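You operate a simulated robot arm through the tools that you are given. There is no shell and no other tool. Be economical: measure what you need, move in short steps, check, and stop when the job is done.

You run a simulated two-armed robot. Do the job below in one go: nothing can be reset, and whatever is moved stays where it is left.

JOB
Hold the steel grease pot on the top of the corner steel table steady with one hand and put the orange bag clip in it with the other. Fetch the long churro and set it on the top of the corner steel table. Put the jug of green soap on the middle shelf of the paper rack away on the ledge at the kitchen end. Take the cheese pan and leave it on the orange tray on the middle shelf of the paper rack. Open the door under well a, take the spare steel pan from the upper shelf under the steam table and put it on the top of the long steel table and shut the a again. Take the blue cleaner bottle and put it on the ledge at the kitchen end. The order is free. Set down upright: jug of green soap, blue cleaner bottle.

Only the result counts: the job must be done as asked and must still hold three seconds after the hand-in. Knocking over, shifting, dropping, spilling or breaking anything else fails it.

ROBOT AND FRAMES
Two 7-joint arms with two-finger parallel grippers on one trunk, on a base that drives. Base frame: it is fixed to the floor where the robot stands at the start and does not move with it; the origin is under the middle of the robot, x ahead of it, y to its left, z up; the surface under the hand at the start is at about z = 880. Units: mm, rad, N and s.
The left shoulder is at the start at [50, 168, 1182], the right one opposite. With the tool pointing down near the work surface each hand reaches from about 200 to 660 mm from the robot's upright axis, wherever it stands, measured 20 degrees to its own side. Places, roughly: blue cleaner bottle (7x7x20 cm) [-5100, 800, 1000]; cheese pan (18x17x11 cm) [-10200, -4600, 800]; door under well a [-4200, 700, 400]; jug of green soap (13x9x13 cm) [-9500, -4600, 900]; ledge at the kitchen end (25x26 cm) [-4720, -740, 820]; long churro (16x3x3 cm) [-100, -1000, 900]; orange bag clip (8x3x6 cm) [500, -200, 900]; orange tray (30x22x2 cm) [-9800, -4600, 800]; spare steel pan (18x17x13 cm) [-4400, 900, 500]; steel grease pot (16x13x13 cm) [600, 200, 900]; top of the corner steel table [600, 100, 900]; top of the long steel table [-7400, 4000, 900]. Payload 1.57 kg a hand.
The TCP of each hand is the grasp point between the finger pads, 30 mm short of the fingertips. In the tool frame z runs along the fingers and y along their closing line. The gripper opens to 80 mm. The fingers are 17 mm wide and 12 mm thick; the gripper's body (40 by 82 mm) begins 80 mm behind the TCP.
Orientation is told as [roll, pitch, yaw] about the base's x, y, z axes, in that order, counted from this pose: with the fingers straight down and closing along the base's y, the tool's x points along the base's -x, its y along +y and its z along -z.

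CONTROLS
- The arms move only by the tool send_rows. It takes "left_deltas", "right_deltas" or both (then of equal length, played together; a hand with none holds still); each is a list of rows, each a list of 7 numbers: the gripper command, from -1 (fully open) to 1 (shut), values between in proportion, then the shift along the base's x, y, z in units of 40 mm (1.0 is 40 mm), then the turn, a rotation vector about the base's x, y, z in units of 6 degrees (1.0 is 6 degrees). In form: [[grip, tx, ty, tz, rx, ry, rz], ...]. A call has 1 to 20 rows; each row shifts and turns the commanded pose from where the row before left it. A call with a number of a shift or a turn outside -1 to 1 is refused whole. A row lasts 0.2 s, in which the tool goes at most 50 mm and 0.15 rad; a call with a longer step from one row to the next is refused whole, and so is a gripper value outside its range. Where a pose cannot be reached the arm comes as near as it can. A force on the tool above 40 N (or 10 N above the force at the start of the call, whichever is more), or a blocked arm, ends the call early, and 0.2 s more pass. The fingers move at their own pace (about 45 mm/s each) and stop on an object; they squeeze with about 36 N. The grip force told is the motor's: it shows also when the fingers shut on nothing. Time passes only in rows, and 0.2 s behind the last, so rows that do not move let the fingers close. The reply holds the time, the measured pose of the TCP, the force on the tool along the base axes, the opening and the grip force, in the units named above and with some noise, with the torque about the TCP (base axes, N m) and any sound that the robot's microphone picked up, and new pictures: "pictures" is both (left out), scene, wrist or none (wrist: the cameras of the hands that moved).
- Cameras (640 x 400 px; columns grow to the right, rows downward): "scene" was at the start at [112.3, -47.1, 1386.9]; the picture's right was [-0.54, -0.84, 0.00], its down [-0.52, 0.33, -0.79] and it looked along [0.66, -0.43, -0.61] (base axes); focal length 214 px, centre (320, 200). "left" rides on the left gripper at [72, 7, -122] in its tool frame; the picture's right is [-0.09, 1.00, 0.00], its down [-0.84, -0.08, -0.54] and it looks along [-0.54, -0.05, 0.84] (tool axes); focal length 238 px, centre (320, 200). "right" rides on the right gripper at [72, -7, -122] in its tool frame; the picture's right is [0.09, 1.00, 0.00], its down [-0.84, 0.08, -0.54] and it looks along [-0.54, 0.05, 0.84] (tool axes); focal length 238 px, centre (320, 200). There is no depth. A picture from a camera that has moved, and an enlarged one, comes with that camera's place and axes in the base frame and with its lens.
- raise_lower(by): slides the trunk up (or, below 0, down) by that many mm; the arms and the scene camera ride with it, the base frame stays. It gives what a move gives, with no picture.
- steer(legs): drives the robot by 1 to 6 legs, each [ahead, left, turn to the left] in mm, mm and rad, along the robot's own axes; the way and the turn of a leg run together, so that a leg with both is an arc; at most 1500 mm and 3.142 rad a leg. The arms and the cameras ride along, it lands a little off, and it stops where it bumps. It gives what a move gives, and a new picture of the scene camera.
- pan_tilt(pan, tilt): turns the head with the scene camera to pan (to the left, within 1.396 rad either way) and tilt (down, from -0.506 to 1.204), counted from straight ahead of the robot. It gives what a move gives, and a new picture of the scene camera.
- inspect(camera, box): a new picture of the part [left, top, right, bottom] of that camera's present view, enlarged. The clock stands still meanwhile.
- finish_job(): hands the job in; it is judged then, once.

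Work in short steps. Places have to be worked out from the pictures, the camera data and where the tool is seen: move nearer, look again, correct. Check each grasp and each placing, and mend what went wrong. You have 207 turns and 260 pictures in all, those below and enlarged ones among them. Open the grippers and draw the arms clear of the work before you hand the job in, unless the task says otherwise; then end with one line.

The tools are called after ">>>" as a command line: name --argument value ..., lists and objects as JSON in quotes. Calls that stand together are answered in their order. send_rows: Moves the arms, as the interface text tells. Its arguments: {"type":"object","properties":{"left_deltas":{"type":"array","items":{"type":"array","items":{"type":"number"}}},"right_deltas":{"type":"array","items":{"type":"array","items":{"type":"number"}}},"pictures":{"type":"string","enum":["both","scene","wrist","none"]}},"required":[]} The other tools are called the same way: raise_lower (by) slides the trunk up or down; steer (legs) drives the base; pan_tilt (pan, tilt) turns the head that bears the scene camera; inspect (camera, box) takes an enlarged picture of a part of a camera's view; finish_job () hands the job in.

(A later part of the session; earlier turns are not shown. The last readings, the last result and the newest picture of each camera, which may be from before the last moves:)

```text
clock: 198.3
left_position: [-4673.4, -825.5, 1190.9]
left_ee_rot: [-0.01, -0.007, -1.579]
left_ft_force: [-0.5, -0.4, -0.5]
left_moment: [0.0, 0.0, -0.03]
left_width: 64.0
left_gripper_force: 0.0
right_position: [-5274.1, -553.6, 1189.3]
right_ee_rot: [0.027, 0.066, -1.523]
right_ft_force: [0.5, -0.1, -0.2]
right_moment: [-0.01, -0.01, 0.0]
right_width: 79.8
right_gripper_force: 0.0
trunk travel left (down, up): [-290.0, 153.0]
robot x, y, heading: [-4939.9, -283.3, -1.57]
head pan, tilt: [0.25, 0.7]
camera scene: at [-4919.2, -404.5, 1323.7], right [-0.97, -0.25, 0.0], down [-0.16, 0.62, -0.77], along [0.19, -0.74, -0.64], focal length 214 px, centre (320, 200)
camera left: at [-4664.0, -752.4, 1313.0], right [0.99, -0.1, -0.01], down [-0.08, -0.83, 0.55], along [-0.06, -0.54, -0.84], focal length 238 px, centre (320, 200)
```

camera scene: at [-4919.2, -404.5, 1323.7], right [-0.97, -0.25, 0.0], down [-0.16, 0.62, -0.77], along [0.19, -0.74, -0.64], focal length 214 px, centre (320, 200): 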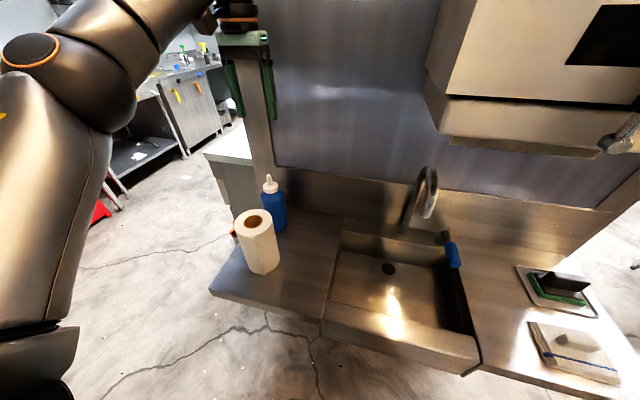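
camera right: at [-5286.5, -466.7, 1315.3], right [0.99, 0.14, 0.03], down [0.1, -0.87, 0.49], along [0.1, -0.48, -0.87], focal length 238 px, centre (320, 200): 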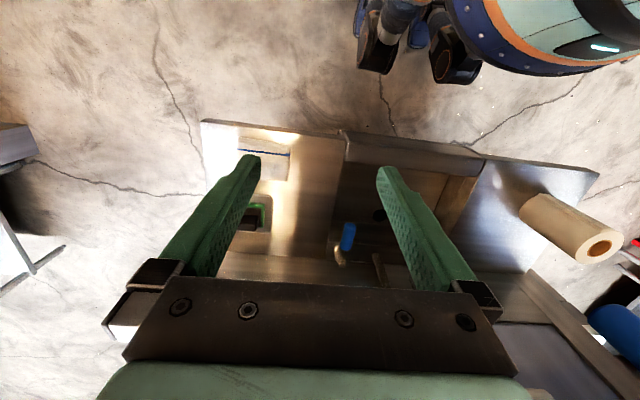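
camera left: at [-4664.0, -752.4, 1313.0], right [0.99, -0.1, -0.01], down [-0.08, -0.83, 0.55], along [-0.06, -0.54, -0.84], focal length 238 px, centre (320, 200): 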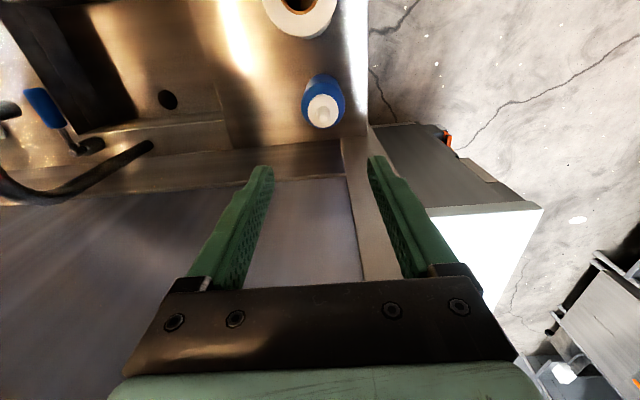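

The bottle stands upright on the ledge. I draw the left hand back, then back off, turn to the steam table and move along it to look at the doors.

>>> send_rows --left_deltas '[[-1, 0, 0.9, 0.1, 0, 0, 0], [-1, 0, 0.9, 0.1, 0, 0, 0], [-1, 0, 0.9, 0, 0, 0, 0], [-1, 0, 0.9, 0, 0, 0, 0]]' --pictures "none"

>>> steer --legs '[[-230, 0, 0], [0, 0, 1.571], [0, 0, 1.571], [0, -560, 0]]'

>>> pan_tilt --pan -0.15 --tilt 0.75

```text
clock: 199.3
left_position: [-4668.4, -679.1, 1195.1]
left_ee_rot: [-0.01, -0.005, -1.577]
left_ft_force: [-0.2, 0.1, -0.3]
left_moment: [-0.03, 0.01, -0.03]
left_width: 79.9
left_gripper_force: 0.1
right_position: [-5274.3, -554.6, 1189.6]
right_ee_rot: [0.028, 0.063, -1.523]
right_ft_force: [0.0, 0.1, -0.1]
right_moment: [-0.01, 0.0, 0.01]
right_width: 80.1
right_gripper_force: 0.1
trunk travel left (down, up): [-290.0, 153.0]
robot x, y, heading: [-4939.5, -282.1, -1.573]
head pan, tilt: [0.25, 0.7]
```

```text
clock: 213.6
left_position: [-4657.4, 342.6, 1196.1]
left_ee_rot: [-0.01, -0.004, 1.565]
left_ft_force: [-0.2, -0.7, 0.1]
left_moment: [-0.04, 0.01, 0.01]
left_width: 79.9
left_gripper_force: 0.0
right_position: [-4053.1, 218.2, 1188.4]
right_ee_rot: [0.027, 0.065, 1.622]
right_ft_force: [0.2, 0.2, 0.4]
right_moment: [0.0, 0.0, -0.01]
right_width: 80.0
right_gripper_force: 0.0
trunk travel left (down, up): [-290.0, 153.0]
robot x, y, heading: [-4385.1, -54.6, 1.575]
head pan, tilt: [0.25, 0.7]
camera scene: at [-4408.4, 67.0, 1323.7], right [0.97, 0.25, 0.0], down [0.16, -0.62, -0.76], along [-0.19, 0.74, -0.64], focal length 214 px, centre (320, 200)
```

scene: 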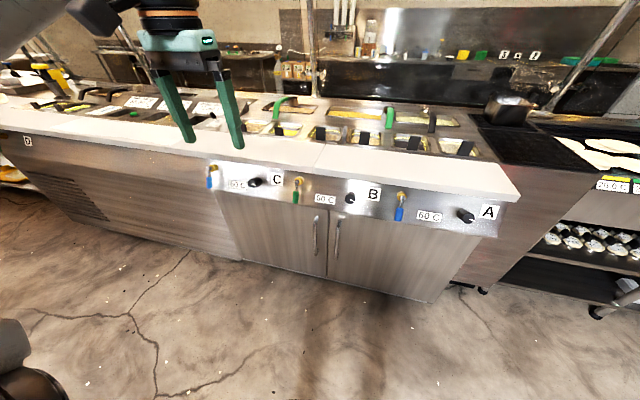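

```text
clock: 214.5
left_position: [-4657.6, 341.4, 1195.8]
left_ee_rot: [-0.01, -0.004, 1.565]
left_ft_force: [-0.3, 1.3, -0.8]
left_moment: [0.02, -0.02, 0.03]
left_width: 79.8
left_gripper_force: 0.1
right_position: [-4052.1, 219.3, 1189.1]
right_ee_rot: [0.027, 0.064, 1.623]
right_ft_force: [-0.4, -0.4, 0.4]
right_moment: [0.0, 0.0, 0.02]
right_width: 80.0
right_gripper_force: 0.0
trunk travel left (down, up): [-290.0, 153.0]
robot x, y, heading: [-4385.8, -54.7, 1.575]
head pan, tilt: [-0.15, 0.75]
camera scene: at [-4375.2, 66.7, 1319.4], right [0.99, -0.15, 0.0], down [-0.1, -0.67, -0.73], along [0.11, 0.72, -0.68], focal length 214 px, centre (320, 200)
```

scene: 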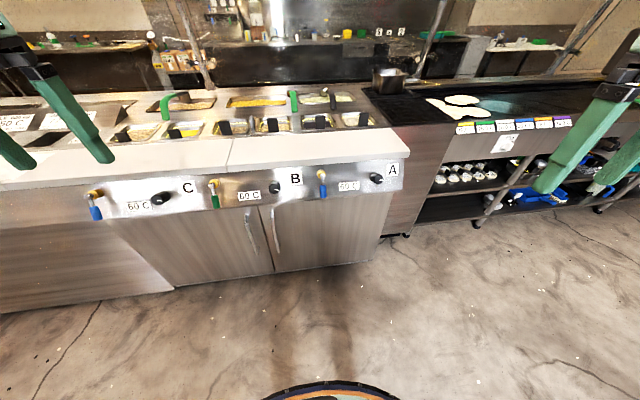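

Door under A is the right-hand one: its bar handle is at about [-4485, 680, 590], hinged at x≈-3960. I position the robot left of it, lower the trunk and look.

>>> steer --legs '[[110, 310, 0]]'

>>> raise_lower --by -285

>>> send_rows --right_deltas '[[-1, 0, 0, 0, 1, 0, 0], [-1, 0, 0, 0, 1, 0, 0], [-1, 0, 0, 0, 1, 0, 0], [-1, 0, 0, 0, 1, 0, 0], [-1, 0, 0, -0.2, 1, 0, 0], [-1, 0, 0, -0.4, 1, 0, 0], [-1, 0, 0, -0.4, 1, 0, 0], [-1, 0, 0, -0.4, 1, 0, 0], [-1, 0, 0, -0.4, 1, 0, 0], [-1, 0, 0, -0.4, 1, 0, 0], [-1, 0, 0, -0.4, 1, 0, 0], [-1, 0, 0, -0.4, 1, 0, 0], [-1, 0, 0, -0.4, 1, 0, 0], [-1, 0, 0, -0.4, 1, 0, 0], [-1, 0, 0, -0.4, 1, 0, 0]]' --pictures "none"

>>> pan_tilt --pan -0.4 --tilt 0.6

```text
clock: 217.8
left_position: [-4964.6, 456.1, 1196.1]
left_ee_rot: [-0.011, -0.004, 1.558]
left_ft_force: [0.4, -0.9, -0.4]
left_moment: [0.05, 0.02, 0.0]
left_width: 80.4
left_gripper_force: 0.0
right_position: [-4360.8, 328.4, 1189.8]
right_ee_rot: [0.028, 0.065, 1.614]
right_ft_force: [0.9, -0.6, -0.3]
right_moment: [-0.03, 0.03, 0.01]
right_width: 80.0
right_gripper_force: 0.0
trunk travel left (down, up): [-290.0, 153.0]
robot x, y, heading: [-4693.9, 57.0, 1.564]
head pan, tilt: [-0.15, 0.75]
camera scene: at [-4683.2, 179.0, 1319.4], right [0.99, -0.15, 0.0], down [-0.1, -0.67, -0.73], along [0.11, 0.72, -0.68], focal length 214 px, centre (320, 200)
```

scene: 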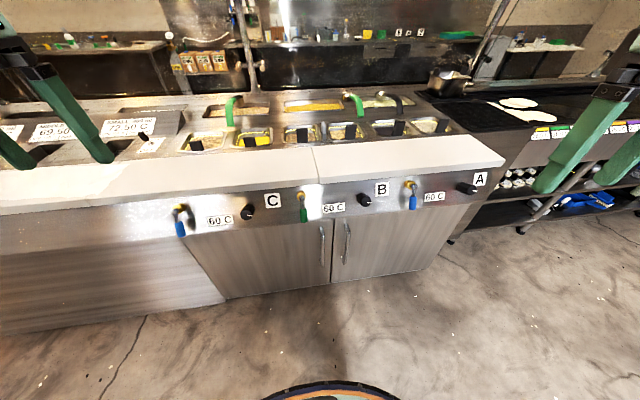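

```text
clock: 220.6
left_position: [-4964.7, 457.7, 911.2]
left_ee_rot: [-0.011, -0.003, 1.557]
left_ft_force: [0.3, -0.4, -0.4]
left_moment: [-0.01, 0.02, -0.01]
left_width: 79.9
left_gripper_force: 0.0
right_position: [-4359.7, 329.1, 904.2]
right_ee_rot: [0.028, 0.065, 1.615]
right_ft_force: [0.1, 0.6, -0.2]
right_moment: [0.01, 0.0, -0.02]
right_width: 79.8
right_gripper_force: 0.0
trunk travel left (down, up): [-5.0, 438.0]
robot x, y, heading: [-4693.8, 57.9, 1.568]
head pan, tilt: [-0.15, 0.75]
```

```text
clock: 223.8
left_position: [-4962.4, 456.9, 910.3]
left_ee_rot: [-0.012, -0.004, 1.557]
left_ft_force: [0.3, 0.2, 0.0]
left_moment: [0.02, 0.0, 0.01]
left_width: 80.0
left_gripper_force: 0.0
right_position: [-4266.9, 377.9, 893.5]
right_ee_rot: [-0.342, -1.449, 1.938]
right_ft_force: [-0.6, -0.1, 0.2]
right_moment: [-0.02, -0.02, 0.01]
right_width: 80.0
right_gripper_force: 0.1
right hand out of reach, approached as far as the arm can: row 8, 9, 10, 11, 12, 13, 14, 15
trunk travel left (down, up): [-5.0, 438.0]
robot x, y, heading: [-4695.9, 61.6, 1.566]
head pan, tilt: [-0.15, 0.75]
```

```text
clock: 224.6
left_position: [-4964.1, 455.4, 910.8]
left_ee_rot: [-0.01, -0.002, 1.559]
left_ft_force: [-0.4, -0.6, -0.4]
left_moment: [0.0, -0.02, 0.02]
left_width: 79.9
left_gripper_force: 0.1
right_position: [-4266.5, 377.0, 893.4]
right_ee_rot: [-0.331, -1.447, 1.929]
right_ft_force: [0.6, 0.3, 0.6]
right_moment: [0.03, 0.02, -0.03]
right_width: 79.8
right_gripper_force: 0.1
trunk travel left (down, up): [-5.0, 438.0]
robot x, y, heading: [-4696.8, 54.2, 1.567]
head pan, tilt: [-0.4, 0.6]
camera scene: at [-4661.1, 178.3, 1047.3], right [0.92, -0.39, 0.0], down [-0.22, -0.52, -0.82], along [0.32, 0.76, -0.57], focal length 214 px, centre (320, 200)
```

scene: 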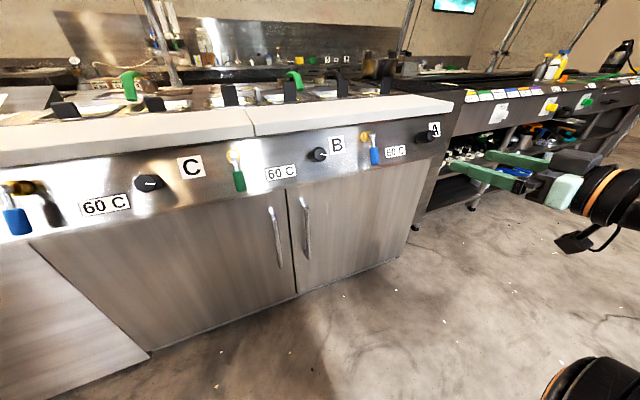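

The hand now points forward horizontally. I move it in front of the handle (about [-4490, 700, 570]), stopping short.

>>> send_rows --right_deltas '[[-1, -0.62, 0.5, -0.81, 0, 0, 0], [-1, -0.62, 0.5, -0.81, 0, 0, 0], [-1, -0.62, 0.5, -0.81, 0, 0, 0], [-1, -0.62, 0.5, -0.81, 0, 0, 0], [-1, -0.62, 0.5, -0.81, 0, 0, 0], [-1, -0.62, 0.5, -0.81, 0, 0, 0], [-1, -0.62, 0.5, -0.81, 0, 0, 0], [-1, -0.62, 0.5, -0.81, 0, 0, 0], [-1, -0.62, 0.5, -0.81, 0, 0, 0]]' --pictures "both"

```text
clock: 226.6
left_position: [-4964.5, 455.5, 910.0]
left_ee_rot: [-0.012, -0.004, 1.558]
left_ft_force: [0.7, 0.4, 0.3]
left_moment: [-0.01, 0.02, 0.0]
left_width: 79.8
left_gripper_force: 0.0
right_position: [-4376.6, 575.3, 628.5]
right_ee_rot: [-0.264, -1.445, 1.883]
right_ft_force: [-0.3, -0.2, -0.4]
right_moment: [0.02, 0.03, 0.0]
right_width: 80.1
right_gripper_force: 0.1
right hand out of reach, approached as far as the arm can: row 1, 2, 3, 7, 8, 9
trunk travel left (down, up): [-5.0, 438.0]
robot x, y, heading: [-4697.1, 60.8, 1.569]
head pan, tilt: [-0.4, 0.6]
camera scene: at [-4661.1, 178.3, 1047.3], right [0.92, -0.39, 0.0], down [-0.22, -0.52, -0.83], along [0.32, 0.76, -0.56], focal length 214 px, centre (320, 200)
camera right: at [-4363.2, 446.3, 572.1], right [-0.99, -0.06, -0.12], down [-0.09, -0.44, 0.89], along [-0.11, 0.89, 0.43], focal length 238 px, centre (320, 200)
```

scene: 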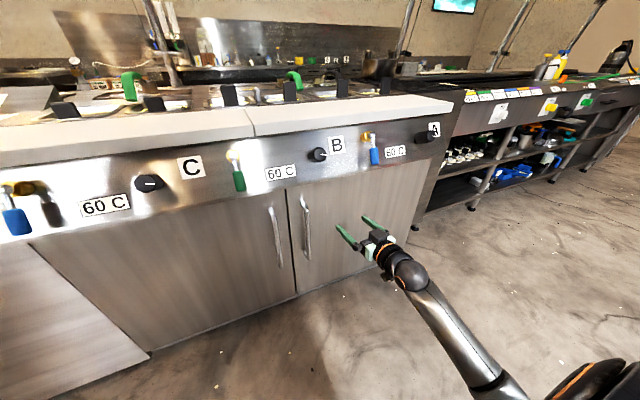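
right: 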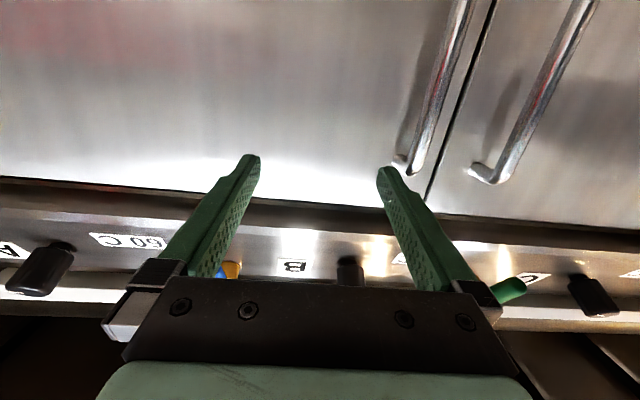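

Handle is vertical at x≈-4487, top z≈642, y≈700. I shift the base 110 mm left, then lower the hand 40 mm and go forward 80 mm.

>>> steer --legs '[[0, 110, 0]]'

>>> send_rows --right_deltas '[[-1, 0, 0, -0.5, 0, 0, 0], [-1, 0, 0, -0.5, 0, 0, 0], [-1, 0, 0.8, 0, 0, 0, 0], [-1, 0, 0.8, 0, 0, 0, 0]]' --pictures "wrist"

```text
clock: 228.2
left_position: [-5075.8, 455.4, 909.4]
left_ee_rot: [-0.011, -0.003, 1.561]
left_ft_force: [0.2, -0.6, 0.0]
left_moment: [-0.01, -0.02, 0.01]
left_width: 80.0
left_gripper_force: 0.0
right_position: [-4489.4, 576.1, 628.8]
right_ee_rot: [-0.259, -1.446, 1.876]
right_ft_force: [-0.1, 0.0, 0.0]
right_moment: [0.01, 0.02, 0.01]
right_width: 80.2
right_gripper_force: 0.0
trunk travel left (down, up): [-5.0, 438.0]
robot x, y, heading: [-4807.4, 59.0, 1.569]
head pan, tilt: [-0.4, 0.6]
camera scene: at [-4772.8, 178.7, 1047.3], right [0.92, -0.39, 0.0], down [-0.22, -0.52, -0.83], along [0.32, 0.76, -0.56], focal length 214 px, centre (320, 200)
```

scene: 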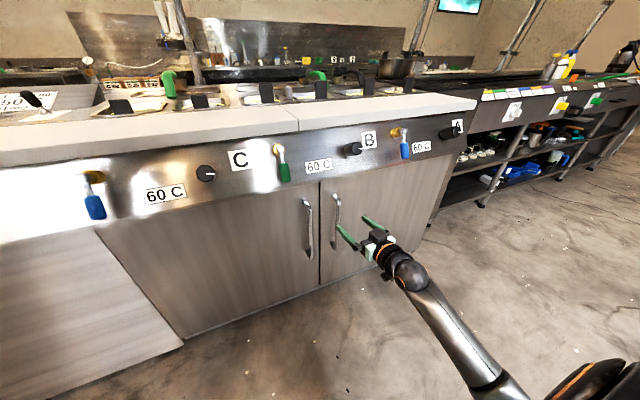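

```text
clock: 229.2
left_position: [-5075.5, 457.3, 910.0]
left_ee_rot: [-0.011, -0.005, 1.56]
left_ft_force: [-0.1, 0.4, 0.2]
left_moment: [0.01, -0.01, 0.03]
left_width: 80.0
left_gripper_force: 0.0
right_position: [-4484.3, 639.7, 590.0]
right_ee_rot: [-0.238, -1.445, 1.86]
right_ft_force: [0.2, 0.5, -0.9]
right_moment: [0.02, -0.03, -0.01]
right_width: 80.0
right_gripper_force: 0.1
right hand out of reach, approached as far as the arm can: row 2
trunk travel left (down, up): [-5.0, 438.0]
robot x, y, heading: [-4807.8, 58.6, 1.568]
head pan, tilt: [-0.4, 0.6]
camera right: at [-4469.5, 510.3, 534.2], right [-0.99, -0.07, -0.12], down [-0.08, -0.44, 0.89], along [-0.11, 0.9, 0.43], focal length 238 px, centre (320, 200)
```

right: 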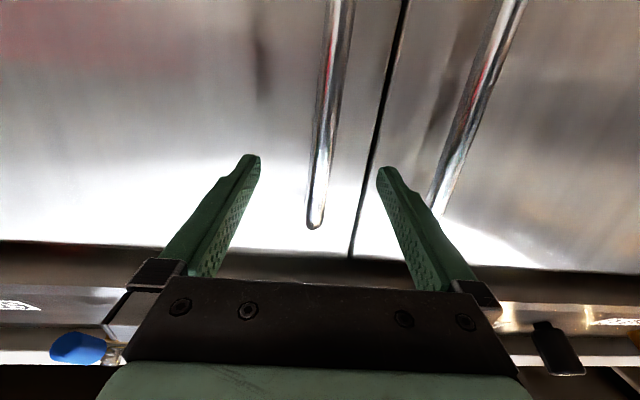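

Handle is centred between the fingers. I go forward 42 mm and close on the bar.

>>> send_rows --right_deltas '[[-1, 0, 0.5, 0, 0, 0, 0], [-1, 0, 0.5, 0, 0, 0, 0], [1, 0, 0, 0, 0, 0, 0], [1, 0, 0, 0, 0, 0, 0], [1, 0, 0, 0, 0, 0, 0], [1, 0, 0, 0, 0, 0, 0], [1, 0, 0, 0, 0, 0, 0]]' --pictures "wrist"

```text
clock: 230.8
left_position: [-5077.9, 455.1, 910.6]
left_ee_rot: [-0.01, -0.004, 1.561]
left_ft_force: [-0.4, -0.2, 0.1]
left_moment: [0.01, 0.02, 0.02]
left_width: 79.9
left_gripper_force: 0.0
right_position: [-4486.8, 680.0, 589.0]
right_ee_rot: [-0.228, -1.448, 1.851]
right_ft_force: [-13.1, -1.3, -1.5]
right_moment: [0.0, 0.4, 0.09]
right_width: 18.1
right_gripper_force: 26.3
trunk travel left (down, up): [-5.0, 438.0]
robot x, y, heading: [-4806.7, 57.9, 1.574]
head pan, tilt: [-0.4, 0.6]
camera right: at [-4472.7, 551.7, 533.8], right [-0.99, -0.07, -0.12], down [-0.08, -0.44, 0.89], along [-0.11, 0.89, 0.43], focal length 238 px, centre (320, 200)
```

right: 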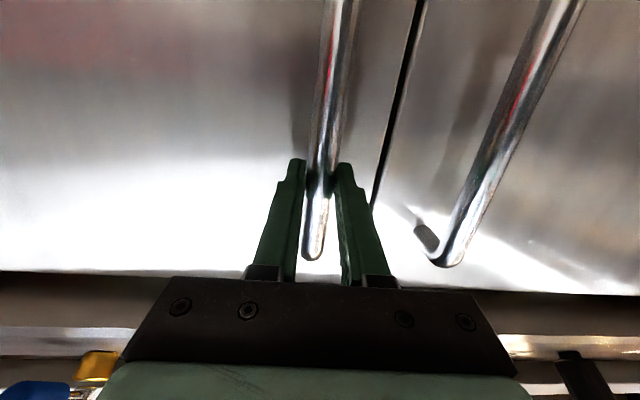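

The bar is gripped. I open the door by moving the whole robot in an arc about the hinge (≈[-3960, 725]); first 0.15 rad.

>>> steer --legs '[[-127, -99, 0.15]]'

```text
clock: 232.4
left_position: [-5026.2, 290.9, 910.6]
left_ee_rot: [-0.009, -0.005, 1.716]
left_ft_force: [-0.2, 0.5, 0.1]
left_moment: [0.01, 0.01, -0.04]
left_width: 79.8
left_gripper_force: 0.0
right_position: [-4475.3, 606.4, 590.2]
right_ee_rot: [-0.256, -1.446, 2.028]
right_ft_force: [-0.2, 0.3, -0.4]
right_moment: [-0.07, 0.57, -0.04]
right_width: 18.0
right_gripper_force: 33.3
trunk travel left (down, up): [-5.0, 438.0]
robot x, y, heading: [-4702.2, -62.8, 1.724]
head pan, tilt: [-0.4, 0.6]
camera scene: at [-4683.7, 64.4, 1047.3], right [0.97, -0.24, 0.0], down [-0.14, -0.55, -0.82], along [0.2, 0.8, -0.57], focal length 214 px, centre (320, 200)
```

scene: 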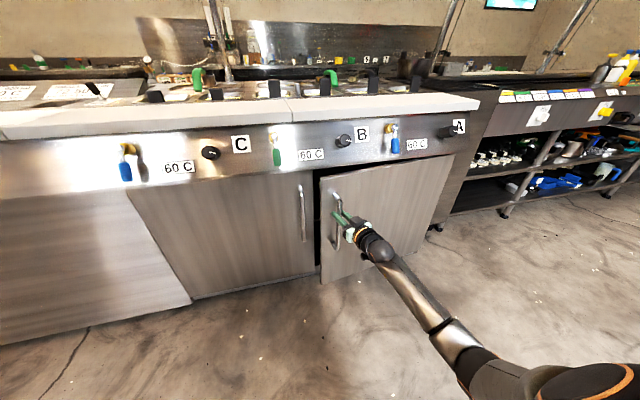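

The door follows with almost no force. I continue the same arc to about 0.75 rad.

>>> steer --legs '[[-127, -99, 0.15], [-127, -99, 0.15], [-127, -99, 0.15], [-127, -99, 0.15]]'

>>> pan_tilt --pan -0.1 --tilt 0.5

```text
clock: 237.3
left_position: [-4599.1, -233.8, 910.8]
left_ee_rot: [-0.01, -0.004, 2.309]
left_ft_force: [-0.7, 0.7, 0.4]
left_moment: [0.0, 0.01, -0.01]
left_width: 79.9
left_gripper_force: 0.0
right_position: [-4318.5, 334.0, 590.5]
right_ee_rot: [-0.26, -1.443, 2.629]
right_ft_force: [-12.1, -12.4, -0.1]
right_moment: [-0.33, 0.56, 0.09]
right_width: 18.1
right_gripper_force: 32.8
trunk travel left (down, up): [-5.0, 438.0]
robot x, y, heading: [-4128.6, -342.8, 2.317]
head pan, tilt: [-0.4, 0.6]
camera scene: at [-4188.7, -230.4, 1047.3], right [0.94, 0.34, 0.0], down [0.19, -0.53, -0.83], along [-0.28, 0.78, -0.56], focal length 214 px, centre (320, 200)
```

scene: 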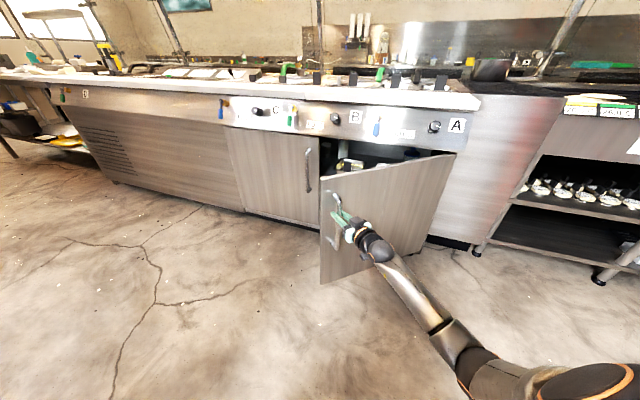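

```text
clock: 238.1
left_position: [-4597.6, -232.5, 910.8]
left_ee_rot: [-0.011, -0.004, 2.309]
left_ft_force: [-0.2, 0.4, 0.3]
left_moment: [-0.03, 0.01, 0.02]
left_width: 80.0
left_gripper_force: 0.0
right_position: [-4318.8, 333.1, 590.4]
right_ee_rot: [-0.247, -1.446, 2.619]
right_ft_force: [-0.7, -0.2, 1.1]
right_moment: [-0.64, 0.36, -0.01]
right_width: 17.8
right_gripper_force: 32.9
trunk travel left (down, up): [-5.0, 438.0]
robot x, y, heading: [-4129.8, -341.2, 2.318]
head pan, tilt: [-0.099, 0.499]
camera scene: at [-4213.0, -240.6, 1056.4], right [0.8, 0.6, 0.0], down [0.29, -0.38, -0.88], along [-0.53, 0.7, -0.48], focal length 214 px, centre (320, 200)
```

scene: 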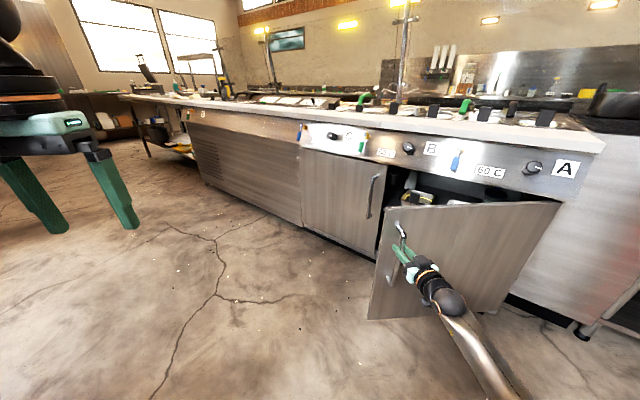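

About 43° open. I take it 0.3 rad further for more room.

>>> steer --legs '[[-127, -99, 0.15], [-127, -99, 0.15]]'

```text
clock: 240.8
left_position: [-4285.4, -377.9, 910.8]
left_ee_rot: [-0.011, -0.005, 2.602]
left_ft_force: [0.3, 0.1, -0.6]
left_moment: [0.04, 0.0, -0.04]
left_width: 80.1
left_gripper_force: 0.1
right_position: [-4186.1, 241.2, 590.7]
right_ee_rot: [-0.252, -1.444, 2.923]
right_ft_force: [-13.5, -28.0, 3.1]
right_moment: [-0.48, 0.52, 0.22]
right_width: 18.0
right_gripper_force: 32.5
trunk travel left (down, up): [-5.0, 438.0]
robot x, y, heading: [-3806.9, -344.5, 2.605]
head pan, tilt: [-0.099, 0.499]
camera scene: at [-3915.6, -274.2, 1056.5], right [0.59, 0.81, 0.0], down [0.39, -0.28, -0.88], along [-0.71, 0.52, -0.48], focal length 214 px, centre (320, 200)
```

scene: 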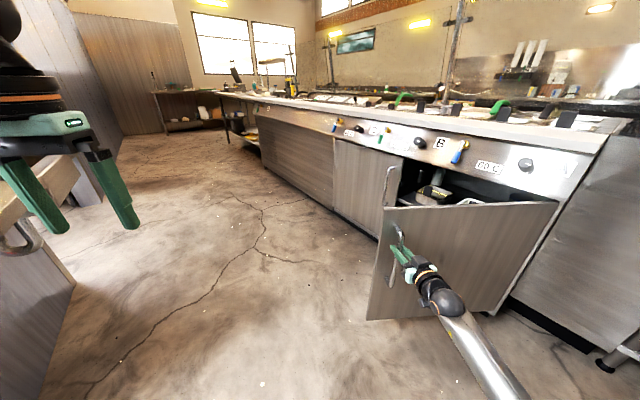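

Door is about 65° open. I release the handle and back away.

>>> send_rows --right_deltas '[[0, 0, 0, 0, 0, 0, 0], [-1, 0, 0, 0, 0, 0, 0], [-1, 0, 0, 0, 0, 0, 0], [-1, 0, 0, 0, 0, 0, 0]]' --pictures "wrist"

>>> steer --legs '[[-90, 0, 0]]'

```text
clock: 241.8
left_position: [-4287.3, -375.6, 910.3]
left_ee_rot: [-0.009, -0.003, 2.602]
left_ft_force: [-0.3, -0.6, -0.5]
left_moment: [0.03, -0.02, 0.02]
left_width: 79.9
left_gripper_force: 0.0
right_position: [-4184.5, 240.8, 589.2]
right_ee_rot: [-0.237, -1.445, 2.909]
right_ft_force: [-0.1, -0.3, 0.2]
right_moment: [0.04, 0.0, 0.01]
right_width: 80.1
right_gripper_force: 0.0
trunk travel left (down, up): [-5.0, 438.0]
robot x, y, heading: [-3807.1, -344.7, 2.614]
head pan, tilt: [-0.099, 0.499]
camera right: at [-4065.7, 190.2, 533.1], right [-0.44, -0.89, -0.12], down [0.34, -0.29, 0.89], along [-0.83, 0.35, 0.43], focal length 238 px, centre (320, 200)
```

right: 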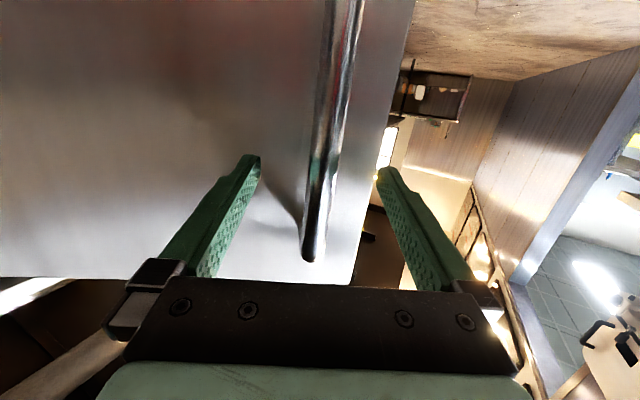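

```text
clock: 242.9
left_position: [-4208.0, -423.0, 911.4]
left_ee_rot: [-0.011, -0.003, 2.601]
left_ft_force: [0.2, 0.5, -0.1]
left_moment: [0.01, 0.02, 0.0]
left_width: 80.1
left_gripper_force: 0.0
right_position: [-4106.1, 195.2, 589.3]
right_ee_rot: [-0.24, -1.446, 2.91]
right_ft_force: [-0.7, 1.1, -0.4]
right_moment: [0.01, 0.02, 0.02]
right_width: 80.1
right_gripper_force: 0.0
trunk travel left (down, up): [-5.0, 438.0]
robot x, y, heading: [-3729.8, -392.2, 2.61]
head pan, tilt: [-0.099, 0.499]
camera scene: at [-3837.1, -318.9, 1056.4], right [0.59, 0.81, 0.0], down [0.39, -0.28, -0.88], along [-0.71, 0.52, -0.48], focal length 214 px, centre (320, 200)
```

scene: 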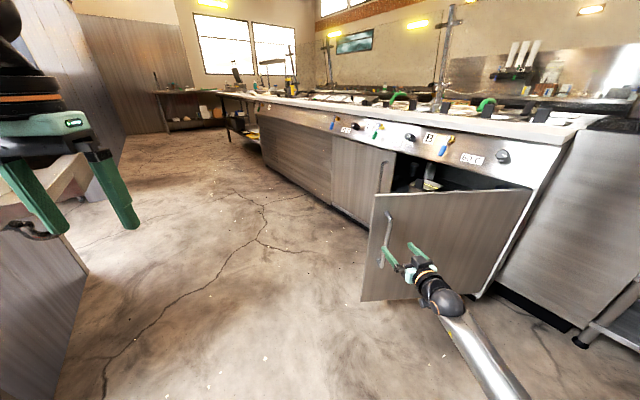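

The door stays open. I raise the trunk so the hand passes above the door, turn to face the table and strafe left past the door.

>>> raise_lower --by 290

>>> steer --legs '[[0, 0, -1.04], [0, 500, 0], [0, 500, 0]]'

>>> pan_tilt --pan -0.5 --tilt 0.6

```text
clock: 245.8
left_position: [-4208.2, -423.7, 1198.8]
left_ee_rot: [-0.008, -0.004, 2.601]
left_ft_force: [-0.1, 0.0, 0.1]
left_moment: [0.01, -0.01, 0.01]
left_width: 80.0
left_gripper_force: 0.1
right_position: [-4106.6, 195.2, 878.1]
right_ee_rot: [-0.239, -1.445, 2.909]
right_ft_force: [-0.6, 0.1, 0.1]
right_moment: [0.01, 0.0, 0.0]
right_width: 80.2
right_gripper_force: 0.1
trunk travel left (down, up): [-295.0, 148.0]
robot x, y, heading: [-3725.0, -391.5, 2.613]
head pan, tilt: [-0.099, 0.499]
```

```text
clock: 257.9
left_position: [-4998.9, 19.0, 1200.6]
left_ee_rot: [-0.007, -0.003, 1.554]
left_ft_force: [-0.3, 0.0, -0.6]
left_moment: [0.0, 0.01, -0.01]
left_width: 79.8
left_gripper_force: 0.0
right_position: [-4412.4, 240.5, 878.5]
right_ee_rot: [-0.238, -1.446, 1.865]
right_ft_force: [0.0, 0.0, -0.3]
right_moment: [0.02, -0.04, -0.02]
right_width: 80.1
right_gripper_force: 0.1
trunk travel left (down, up): [-295.0, 148.0]
robot x, y, heading: [-4730.6, -382.3, 1.562]
head pan, tilt: [-0.099, 0.499]
camera scene: at [-4722.3, -250.9, 1346.4], right [0.99, -0.11, 0.0], down [-0.05, -0.48, -0.88], along [0.09, 0.87, -0.48], focal length 214 px, centre (320, 200)
```

scene: 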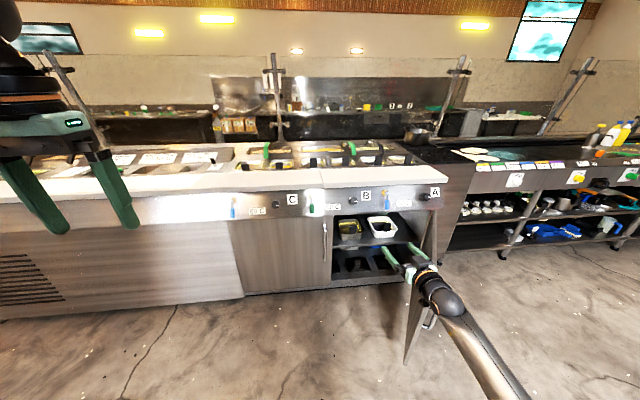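

```text
clock: 258.8
left_position: [-4999.0, 20.0, 1200.0]
left_ee_rot: [-0.009, -0.003, 1.553]
left_ft_force: [0.3, 0.2, 0.0]
left_moment: [-0.01, 0.0, 0.01]
left_width: 80.3
left_gripper_force: 0.0
right_position: [-4412.1, 239.6, 879.1]
right_ee_rot: [-0.239, -1.444, 1.86]
right_ft_force: [-0.1, 0.5, 0.6]
right_moment: [0.0, 0.01, 0.01]
right_width: 79.9
right_gripper_force: 0.1
trunk travel left (down, up): [-295.0, 148.0]
robot x, y, heading: [-4730.7, -381.4, 1.561]
head pan, tilt: [-0.499, 0.6]
camera scene: at [-4689.0, -264.1, 1337.3], right [0.88, -0.48, 0.0], down [-0.27, -0.49, -0.83], along [0.4, 0.72, -0.56], focal length 214 px, centre (320, 200)
```

scene: 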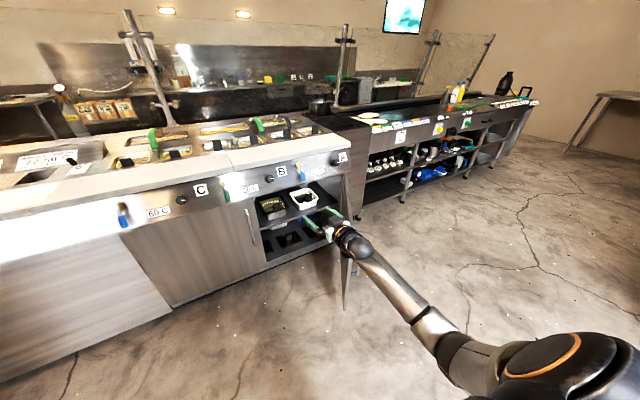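

The cabinet is visible: an upper shelf with two containers. I enlarge it.

>>> pan_tilt --pan -0.25 --tilt 0.6

>>> inspect --camera "scene" --box '[260, 150, 400, 260]'

```text
clock: 259.6
left_position: [-4998.0, 18.3, 1199.6]
left_ee_rot: [-0.007, -0.004, 1.554]
left_ft_force: [-0.5, 0.1, -0.2]
left_moment: [-0.02, 0.01, 0.01]
left_width: 79.8
left_gripper_force: 0.1
right_position: [-4412.3, 240.3, 879.1]
right_ee_rot: [-0.237, -1.446, 1.864]
right_ft_force: [0.5, 0.4, -0.1]
right_moment: [0.01, 0.0, 0.0]
right_width: 79.9
right_gripper_force: 0.0
trunk travel left (down, up): [-295.0, 148.0]
robot x, y, heading: [-4730.9, -378.3, 1.565]
head pan, tilt: [-0.25, 0.6]
camera scene: at [-4709.4, -255.9, 1337.3], right [0.97, -0.25, 0.0], down [-0.14, -0.55, -0.83], along [0.21, 0.8, -0.56], focal length 214 px, centre (320, 200)
```

scene: 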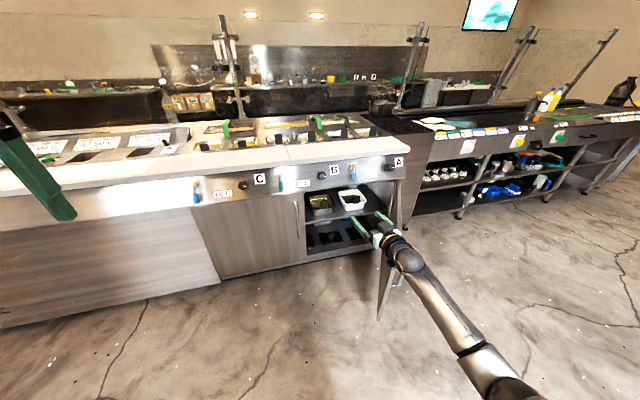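

```text
3.64 times, centred on (330, 205) of scene
camera zoom: at [-4709.4, -255.9, 1337.3], right [0.97, -0.25, 0.0], down [-0.14, -0.55, -0.83], along [0.21, 0.8, -0.56], focal length 780 px, centre (284, 182)
```

zoom: 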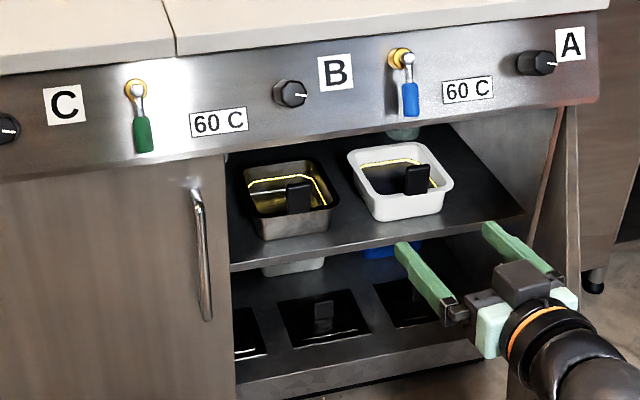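

The spare steel pan is the left one on the upper shelf, with a black grip tab at its front (≈47 mm wide, around [-4397, 825, 565]). I drive 200 mm ahead and lower the trunk to look with the wrist camera.

>>> steer --legs '[[200, 0, 0.006]]'

>>> raise_lower --by -290

>>> inspect --camera "right" --box '[0, 0, 640, 400]'

```text
clock: 261.1
left_position: [-5000.2, 212.6, 1200.9]
left_ee_rot: [-0.009, -0.004, 1.56]
left_ft_force: [-0.1, -0.3, 0.0]
left_moment: [-0.02, 0.02, 0.01]
left_width: 80.1
left_gripper_force: 0.1
right_position: [-4414.7, 435.5, 878.4]
right_ee_rot: [-0.238, -1.443, 1.869]
right_ft_force: [-0.5, 0.2, -0.4]
right_moment: [0.05, 0.0, 0.0]
right_width: 80.2
right_gripper_force: 0.0
trunk travel left (down, up): [-295.0, 148.0]
robot x, y, heading: [-4733.7, -188.3, 1.569]
head pan, tilt: [-0.25, 0.6]
camera scene: at [-4709.2, -61.0, 1337.2], right [0.97, -0.25, 0.0], down [-0.14, -0.55, -0.82], along [0.21, 0.8, -0.57], focal length 214 px, centre (320, 200)
```

scene: 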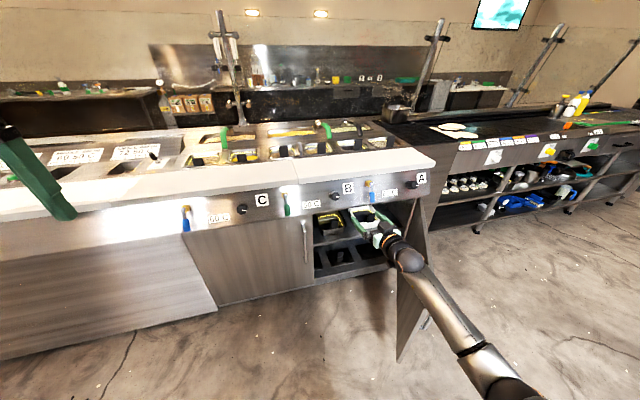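

```text
clock: 264.1
left_position: [-5000.1, 211.8, 910.4]
left_ee_rot: [-0.009, -0.004, 1.56]
left_ft_force: [-0.2, 0.0, -0.2]
left_moment: [0.01, -0.03, 0.01]
left_width: 79.8
left_gripper_force: 0.2
right_position: [-4414.5, 436.8, 589.7]
right_ee_rot: [-0.237, -1.445, 1.87]
right_ft_force: [-0.1, 0.4, 0.1]
right_moment: [-0.01, 0.03, 0.02]
right_width: 79.8
right_gripper_force: 0.1
trunk travel left (down, up): [-5.0, 438.0]
robot x, y, heading: [-4728.9, -187.9, 1.566]
head pan, tilt: [-0.25, 0.6]
```

```text
1.00 times, centred on (320, 200) of right (not enlarged: the box is as wide or as high as the picture)
camera zoom: at [-4398.8, 307.2, 533.1], right [-0.99, -0.07, -0.12], down [-0.08, -0.44, 0.89], along [-0.12, 0.89, 0.43], focal length 238 px, centre (320, 200)
```

zoom: 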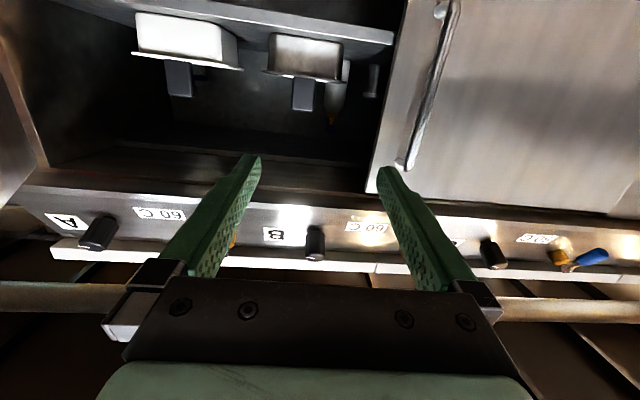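

Tab centre at about [-4406, 825, 557]; clear path below the panel (z≈693). I lower the hand 28 mm, pull the left hand back, and drive 320 mm ahead.

>>> send_rows --right_deltas '[[-1, 0.1, 0, -0.35, 0, 0, 0], [-1, 0.1, 0, -0.35, 0, 0, 0], [-1, 0, 0, 0, 0, 0, 0]]' --left_deltas '[[-1, 0, -0.9, 0, 0, 0, 0], [-1, 0, -0.9, 0, 0, 0, 0], [-1, 0, -0.5, 0, 0, 0, 0]]' --pictures "none"

>>> steer --legs '[[300, 0, 0.003]]'

>>> inspect --camera "right" --box '[0, 0, 640, 400]'

```text
clock: 264.9
left_position: [-4999.2, 117.9, 910.0]
left_ee_rot: [-0.009, -0.004, 1.561]
left_ft_force: [-0.6, -0.5, 1.2]
left_moment: [0.0, -0.01, 0.01]
left_width: 79.9
left_gripper_force: 0.0
right_position: [-4407.2, 436.7, 561.6]
right_ee_rot: [-0.241, -1.443, 1.873]
right_ft_force: [-0.8, 0.6, -0.1]
right_moment: [0.0, 0.05, 0.0]
right_width: 80.0
right_gripper_force: 0.1
trunk travel left (down, up): [-5.0, 438.0]
robot x, y, heading: [-4732.9, -186.6, 1.568]
head pan, tilt: [-0.25, 0.6]
```

```text
clock: 266.9
left_position: [-4995.1, 416.3, 910.4]
left_ee_rot: [-0.01, -0.003, 1.553]
left_ft_force: [-0.3, -0.1, -0.2]
left_moment: [-0.02, 0.0, -0.02]
left_width: 80.3
left_gripper_force: 0.2
right_position: [-4399.3, 728.3, 561.2]
right_ee_rot: [-0.239, -1.446, 1.861]
right_ft_force: [-0.8, 0.6, -0.8]
right_moment: [-0.01, -0.02, -0.04]
right_width: 80.0
right_gripper_force: 0.1
trunk travel left (down, up): [-5.0, 438.0]
robot x, y, heading: [-4731.6, 105.2, 1.56]
head pan, tilt: [-0.25, 0.6]
camera scene: at [-4706.1, 233.7, 1047.3], right [0.97, -0.26, 0.0], down [-0.15, -0.55, -0.83], along [0.21, 0.8, -0.56], focal length 214 px, centre (320, 200)
```

scene: 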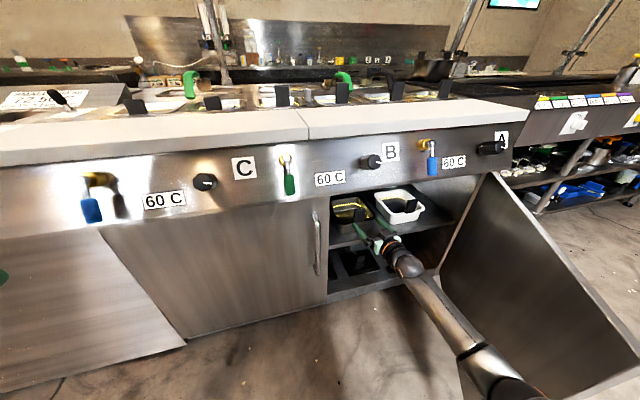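

```text
1.00 times, centred on (320, 200) of right (not enlarged: the box is as wide or as high as the picture)
camera zoom: at [-4385.1, 599.9, 504.6], right [-0.99, -0.06, -0.12], down [-0.08, -0.44, 0.89], along [-0.11, 0.9, 0.43], focal length 238 px, centre (320, 200)
```

zoom: 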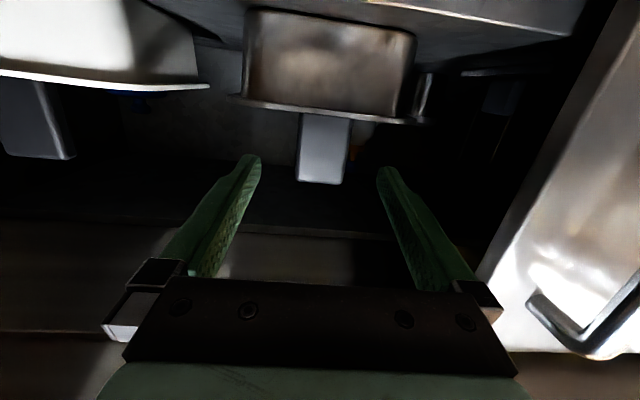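

Tab is dead ahead, between the fingers ([-4408, 815, 560]). I drive the remaining 84 mm.

>>> steer --legs '[[84, 3, 0.008]]'

>>> inspect --camera "right" --box '[0, 0, 640, 400]'

```text
clock: 268.0
left_position: [-4999.4, 496.8, 911.5]
left_ee_rot: [-0.009, -0.005, 1.557]
left_ft_force: [-1.5, 0.0, 0.6]
left_moment: [0.01, 0.01, 0.0]
left_width: 79.9
left_gripper_force: 0.0
right_position: [-4405.4, 813.3, 560.8]
right_ee_rot: [-0.239, -1.444, 1.867]
right_ft_force: [-0.3, -0.2, -0.3]
right_moment: [-0.01, 0.01, -0.01]
right_width: 79.9
right_gripper_force: 0.0
trunk travel left (down, up): [-5.0, 438.0]
robot x, y, heading: [-4734.1, 194.3, 1.565]
head pan, tilt: [-0.25, 0.6]
camera scene: at [-4709.3, 316.5, 1047.3], right [0.97, -0.25, 0.0], down [-0.14, -0.55, -0.83], along [0.21, 0.8, -0.56], focal length 214 px, centre (320, 200)
```

scene: 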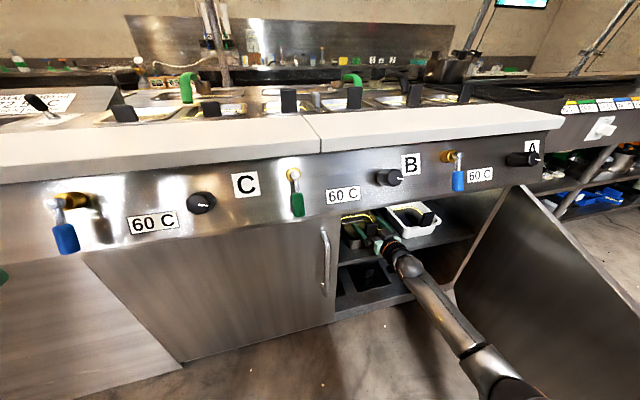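

```text
1.00 times, centred on (320, 200) of right (not enlarged: the box is as wide or as high as the picture)
camera zoom: at [-4390.5, 684.8, 504.7], right [-0.99, -0.07, -0.12], down [-0.08, -0.44, 0.89], along [-0.12, 0.89, 0.43], focal length 238 px, centre (320, 200)
```

zoom: 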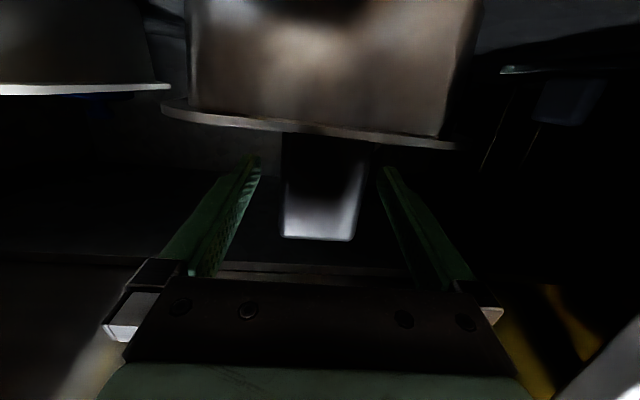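

Tab lies between the fingers at the TCP. I close.

>>> send_rows --right_deltas '[[1, 0, 0, 0, 0, 0, 0], [1, 0, 0, 0, 0, 0, 0], [1, 0, 0, 0, 0, 0, 0], [1, 0, 0, 0, 0, 0, 0]]' --pictures "wrist"

```text
clock: 269.0
left_position: [-4999.4, 497.6, 910.9]
left_ee_rot: [-0.009, -0.003, 1.558]
left_ft_force: [0.6, 0.3, 0.0]
left_moment: [-0.01, -0.01, 0.03]
left_width: 80.0
left_gripper_force: 0.1
right_position: [-4404.5, 814.1, 560.9]
right_ee_rot: [-0.235, -1.445, 1.861]
right_ft_force: [0.5, 0.8, -0.3]
right_moment: [-0.01, 0.17, -0.05]
right_width: 44.5
right_gripper_force: 30.6
trunk travel left (down, up): [-5.0, 438.0]
robot x, y, heading: [-4734.0, 191.2, 1.573]
head pan, tilt: [-0.25, 0.6]
camera right: at [-4390.5, 684.8, 504.6], right [-0.99, -0.07, -0.12], down [-0.08, -0.44, 0.89], along [-0.12, 0.89, 0.43], focal length 238 px, centre (320, 200)
```

right: 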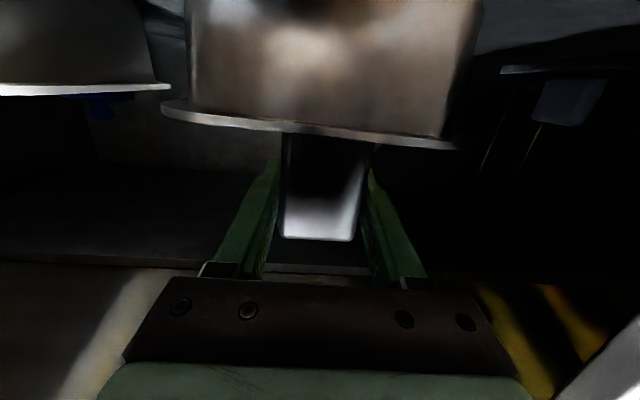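

Held (44.5 mm). I lift 25 mm and check how the pan hangs.

>>> send_rows --right_deltas '[[1, 0, 0, 0.2, 0, 0, 0], [1, 0, 0, 0.2, 0, 0, 0], [1, 0, 0, 0.2, 0, 0, 0], [1, 0, 0, 0, 0, 0, 0]]' --pictures "wrist"

```text
clock: 270.0
left_position: [-4999.7, 497.5, 909.7]
left_ee_rot: [-0.008, -0.003, 1.558]
left_ft_force: [0.5, -0.1, 0.6]
left_moment: [-0.03, -0.01, 0.03]
left_width: 79.9
left_gripper_force: 0.0
right_position: [-4406.9, 813.7, 584.2]
right_ee_rot: [-0.232, -1.443, 1.861]
right_ft_force: [0.2, 0.0, -1.9]
right_moment: [-0.13, 0.0, 0.0]
right_width: 43.9
right_gripper_force: 36.8
trunk travel left (down, up): [-5.0, 438.0]
robot x, y, heading: [-4728.1, 190.8, 1.567]
head pan, tilt: [-0.25, 0.6]
camera right: at [-4391.3, 685.0, 528.2], right [-0.99, -0.07, -0.12], down [-0.08, -0.44, 0.89], along [-0.11, 0.9, 0.43], focal length 238 px, centre (320, 200)
```

right: 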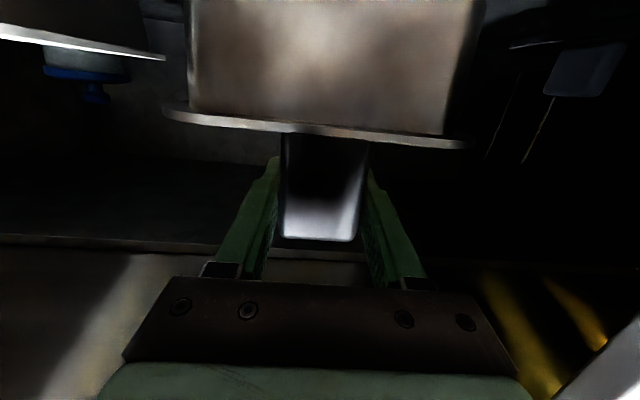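

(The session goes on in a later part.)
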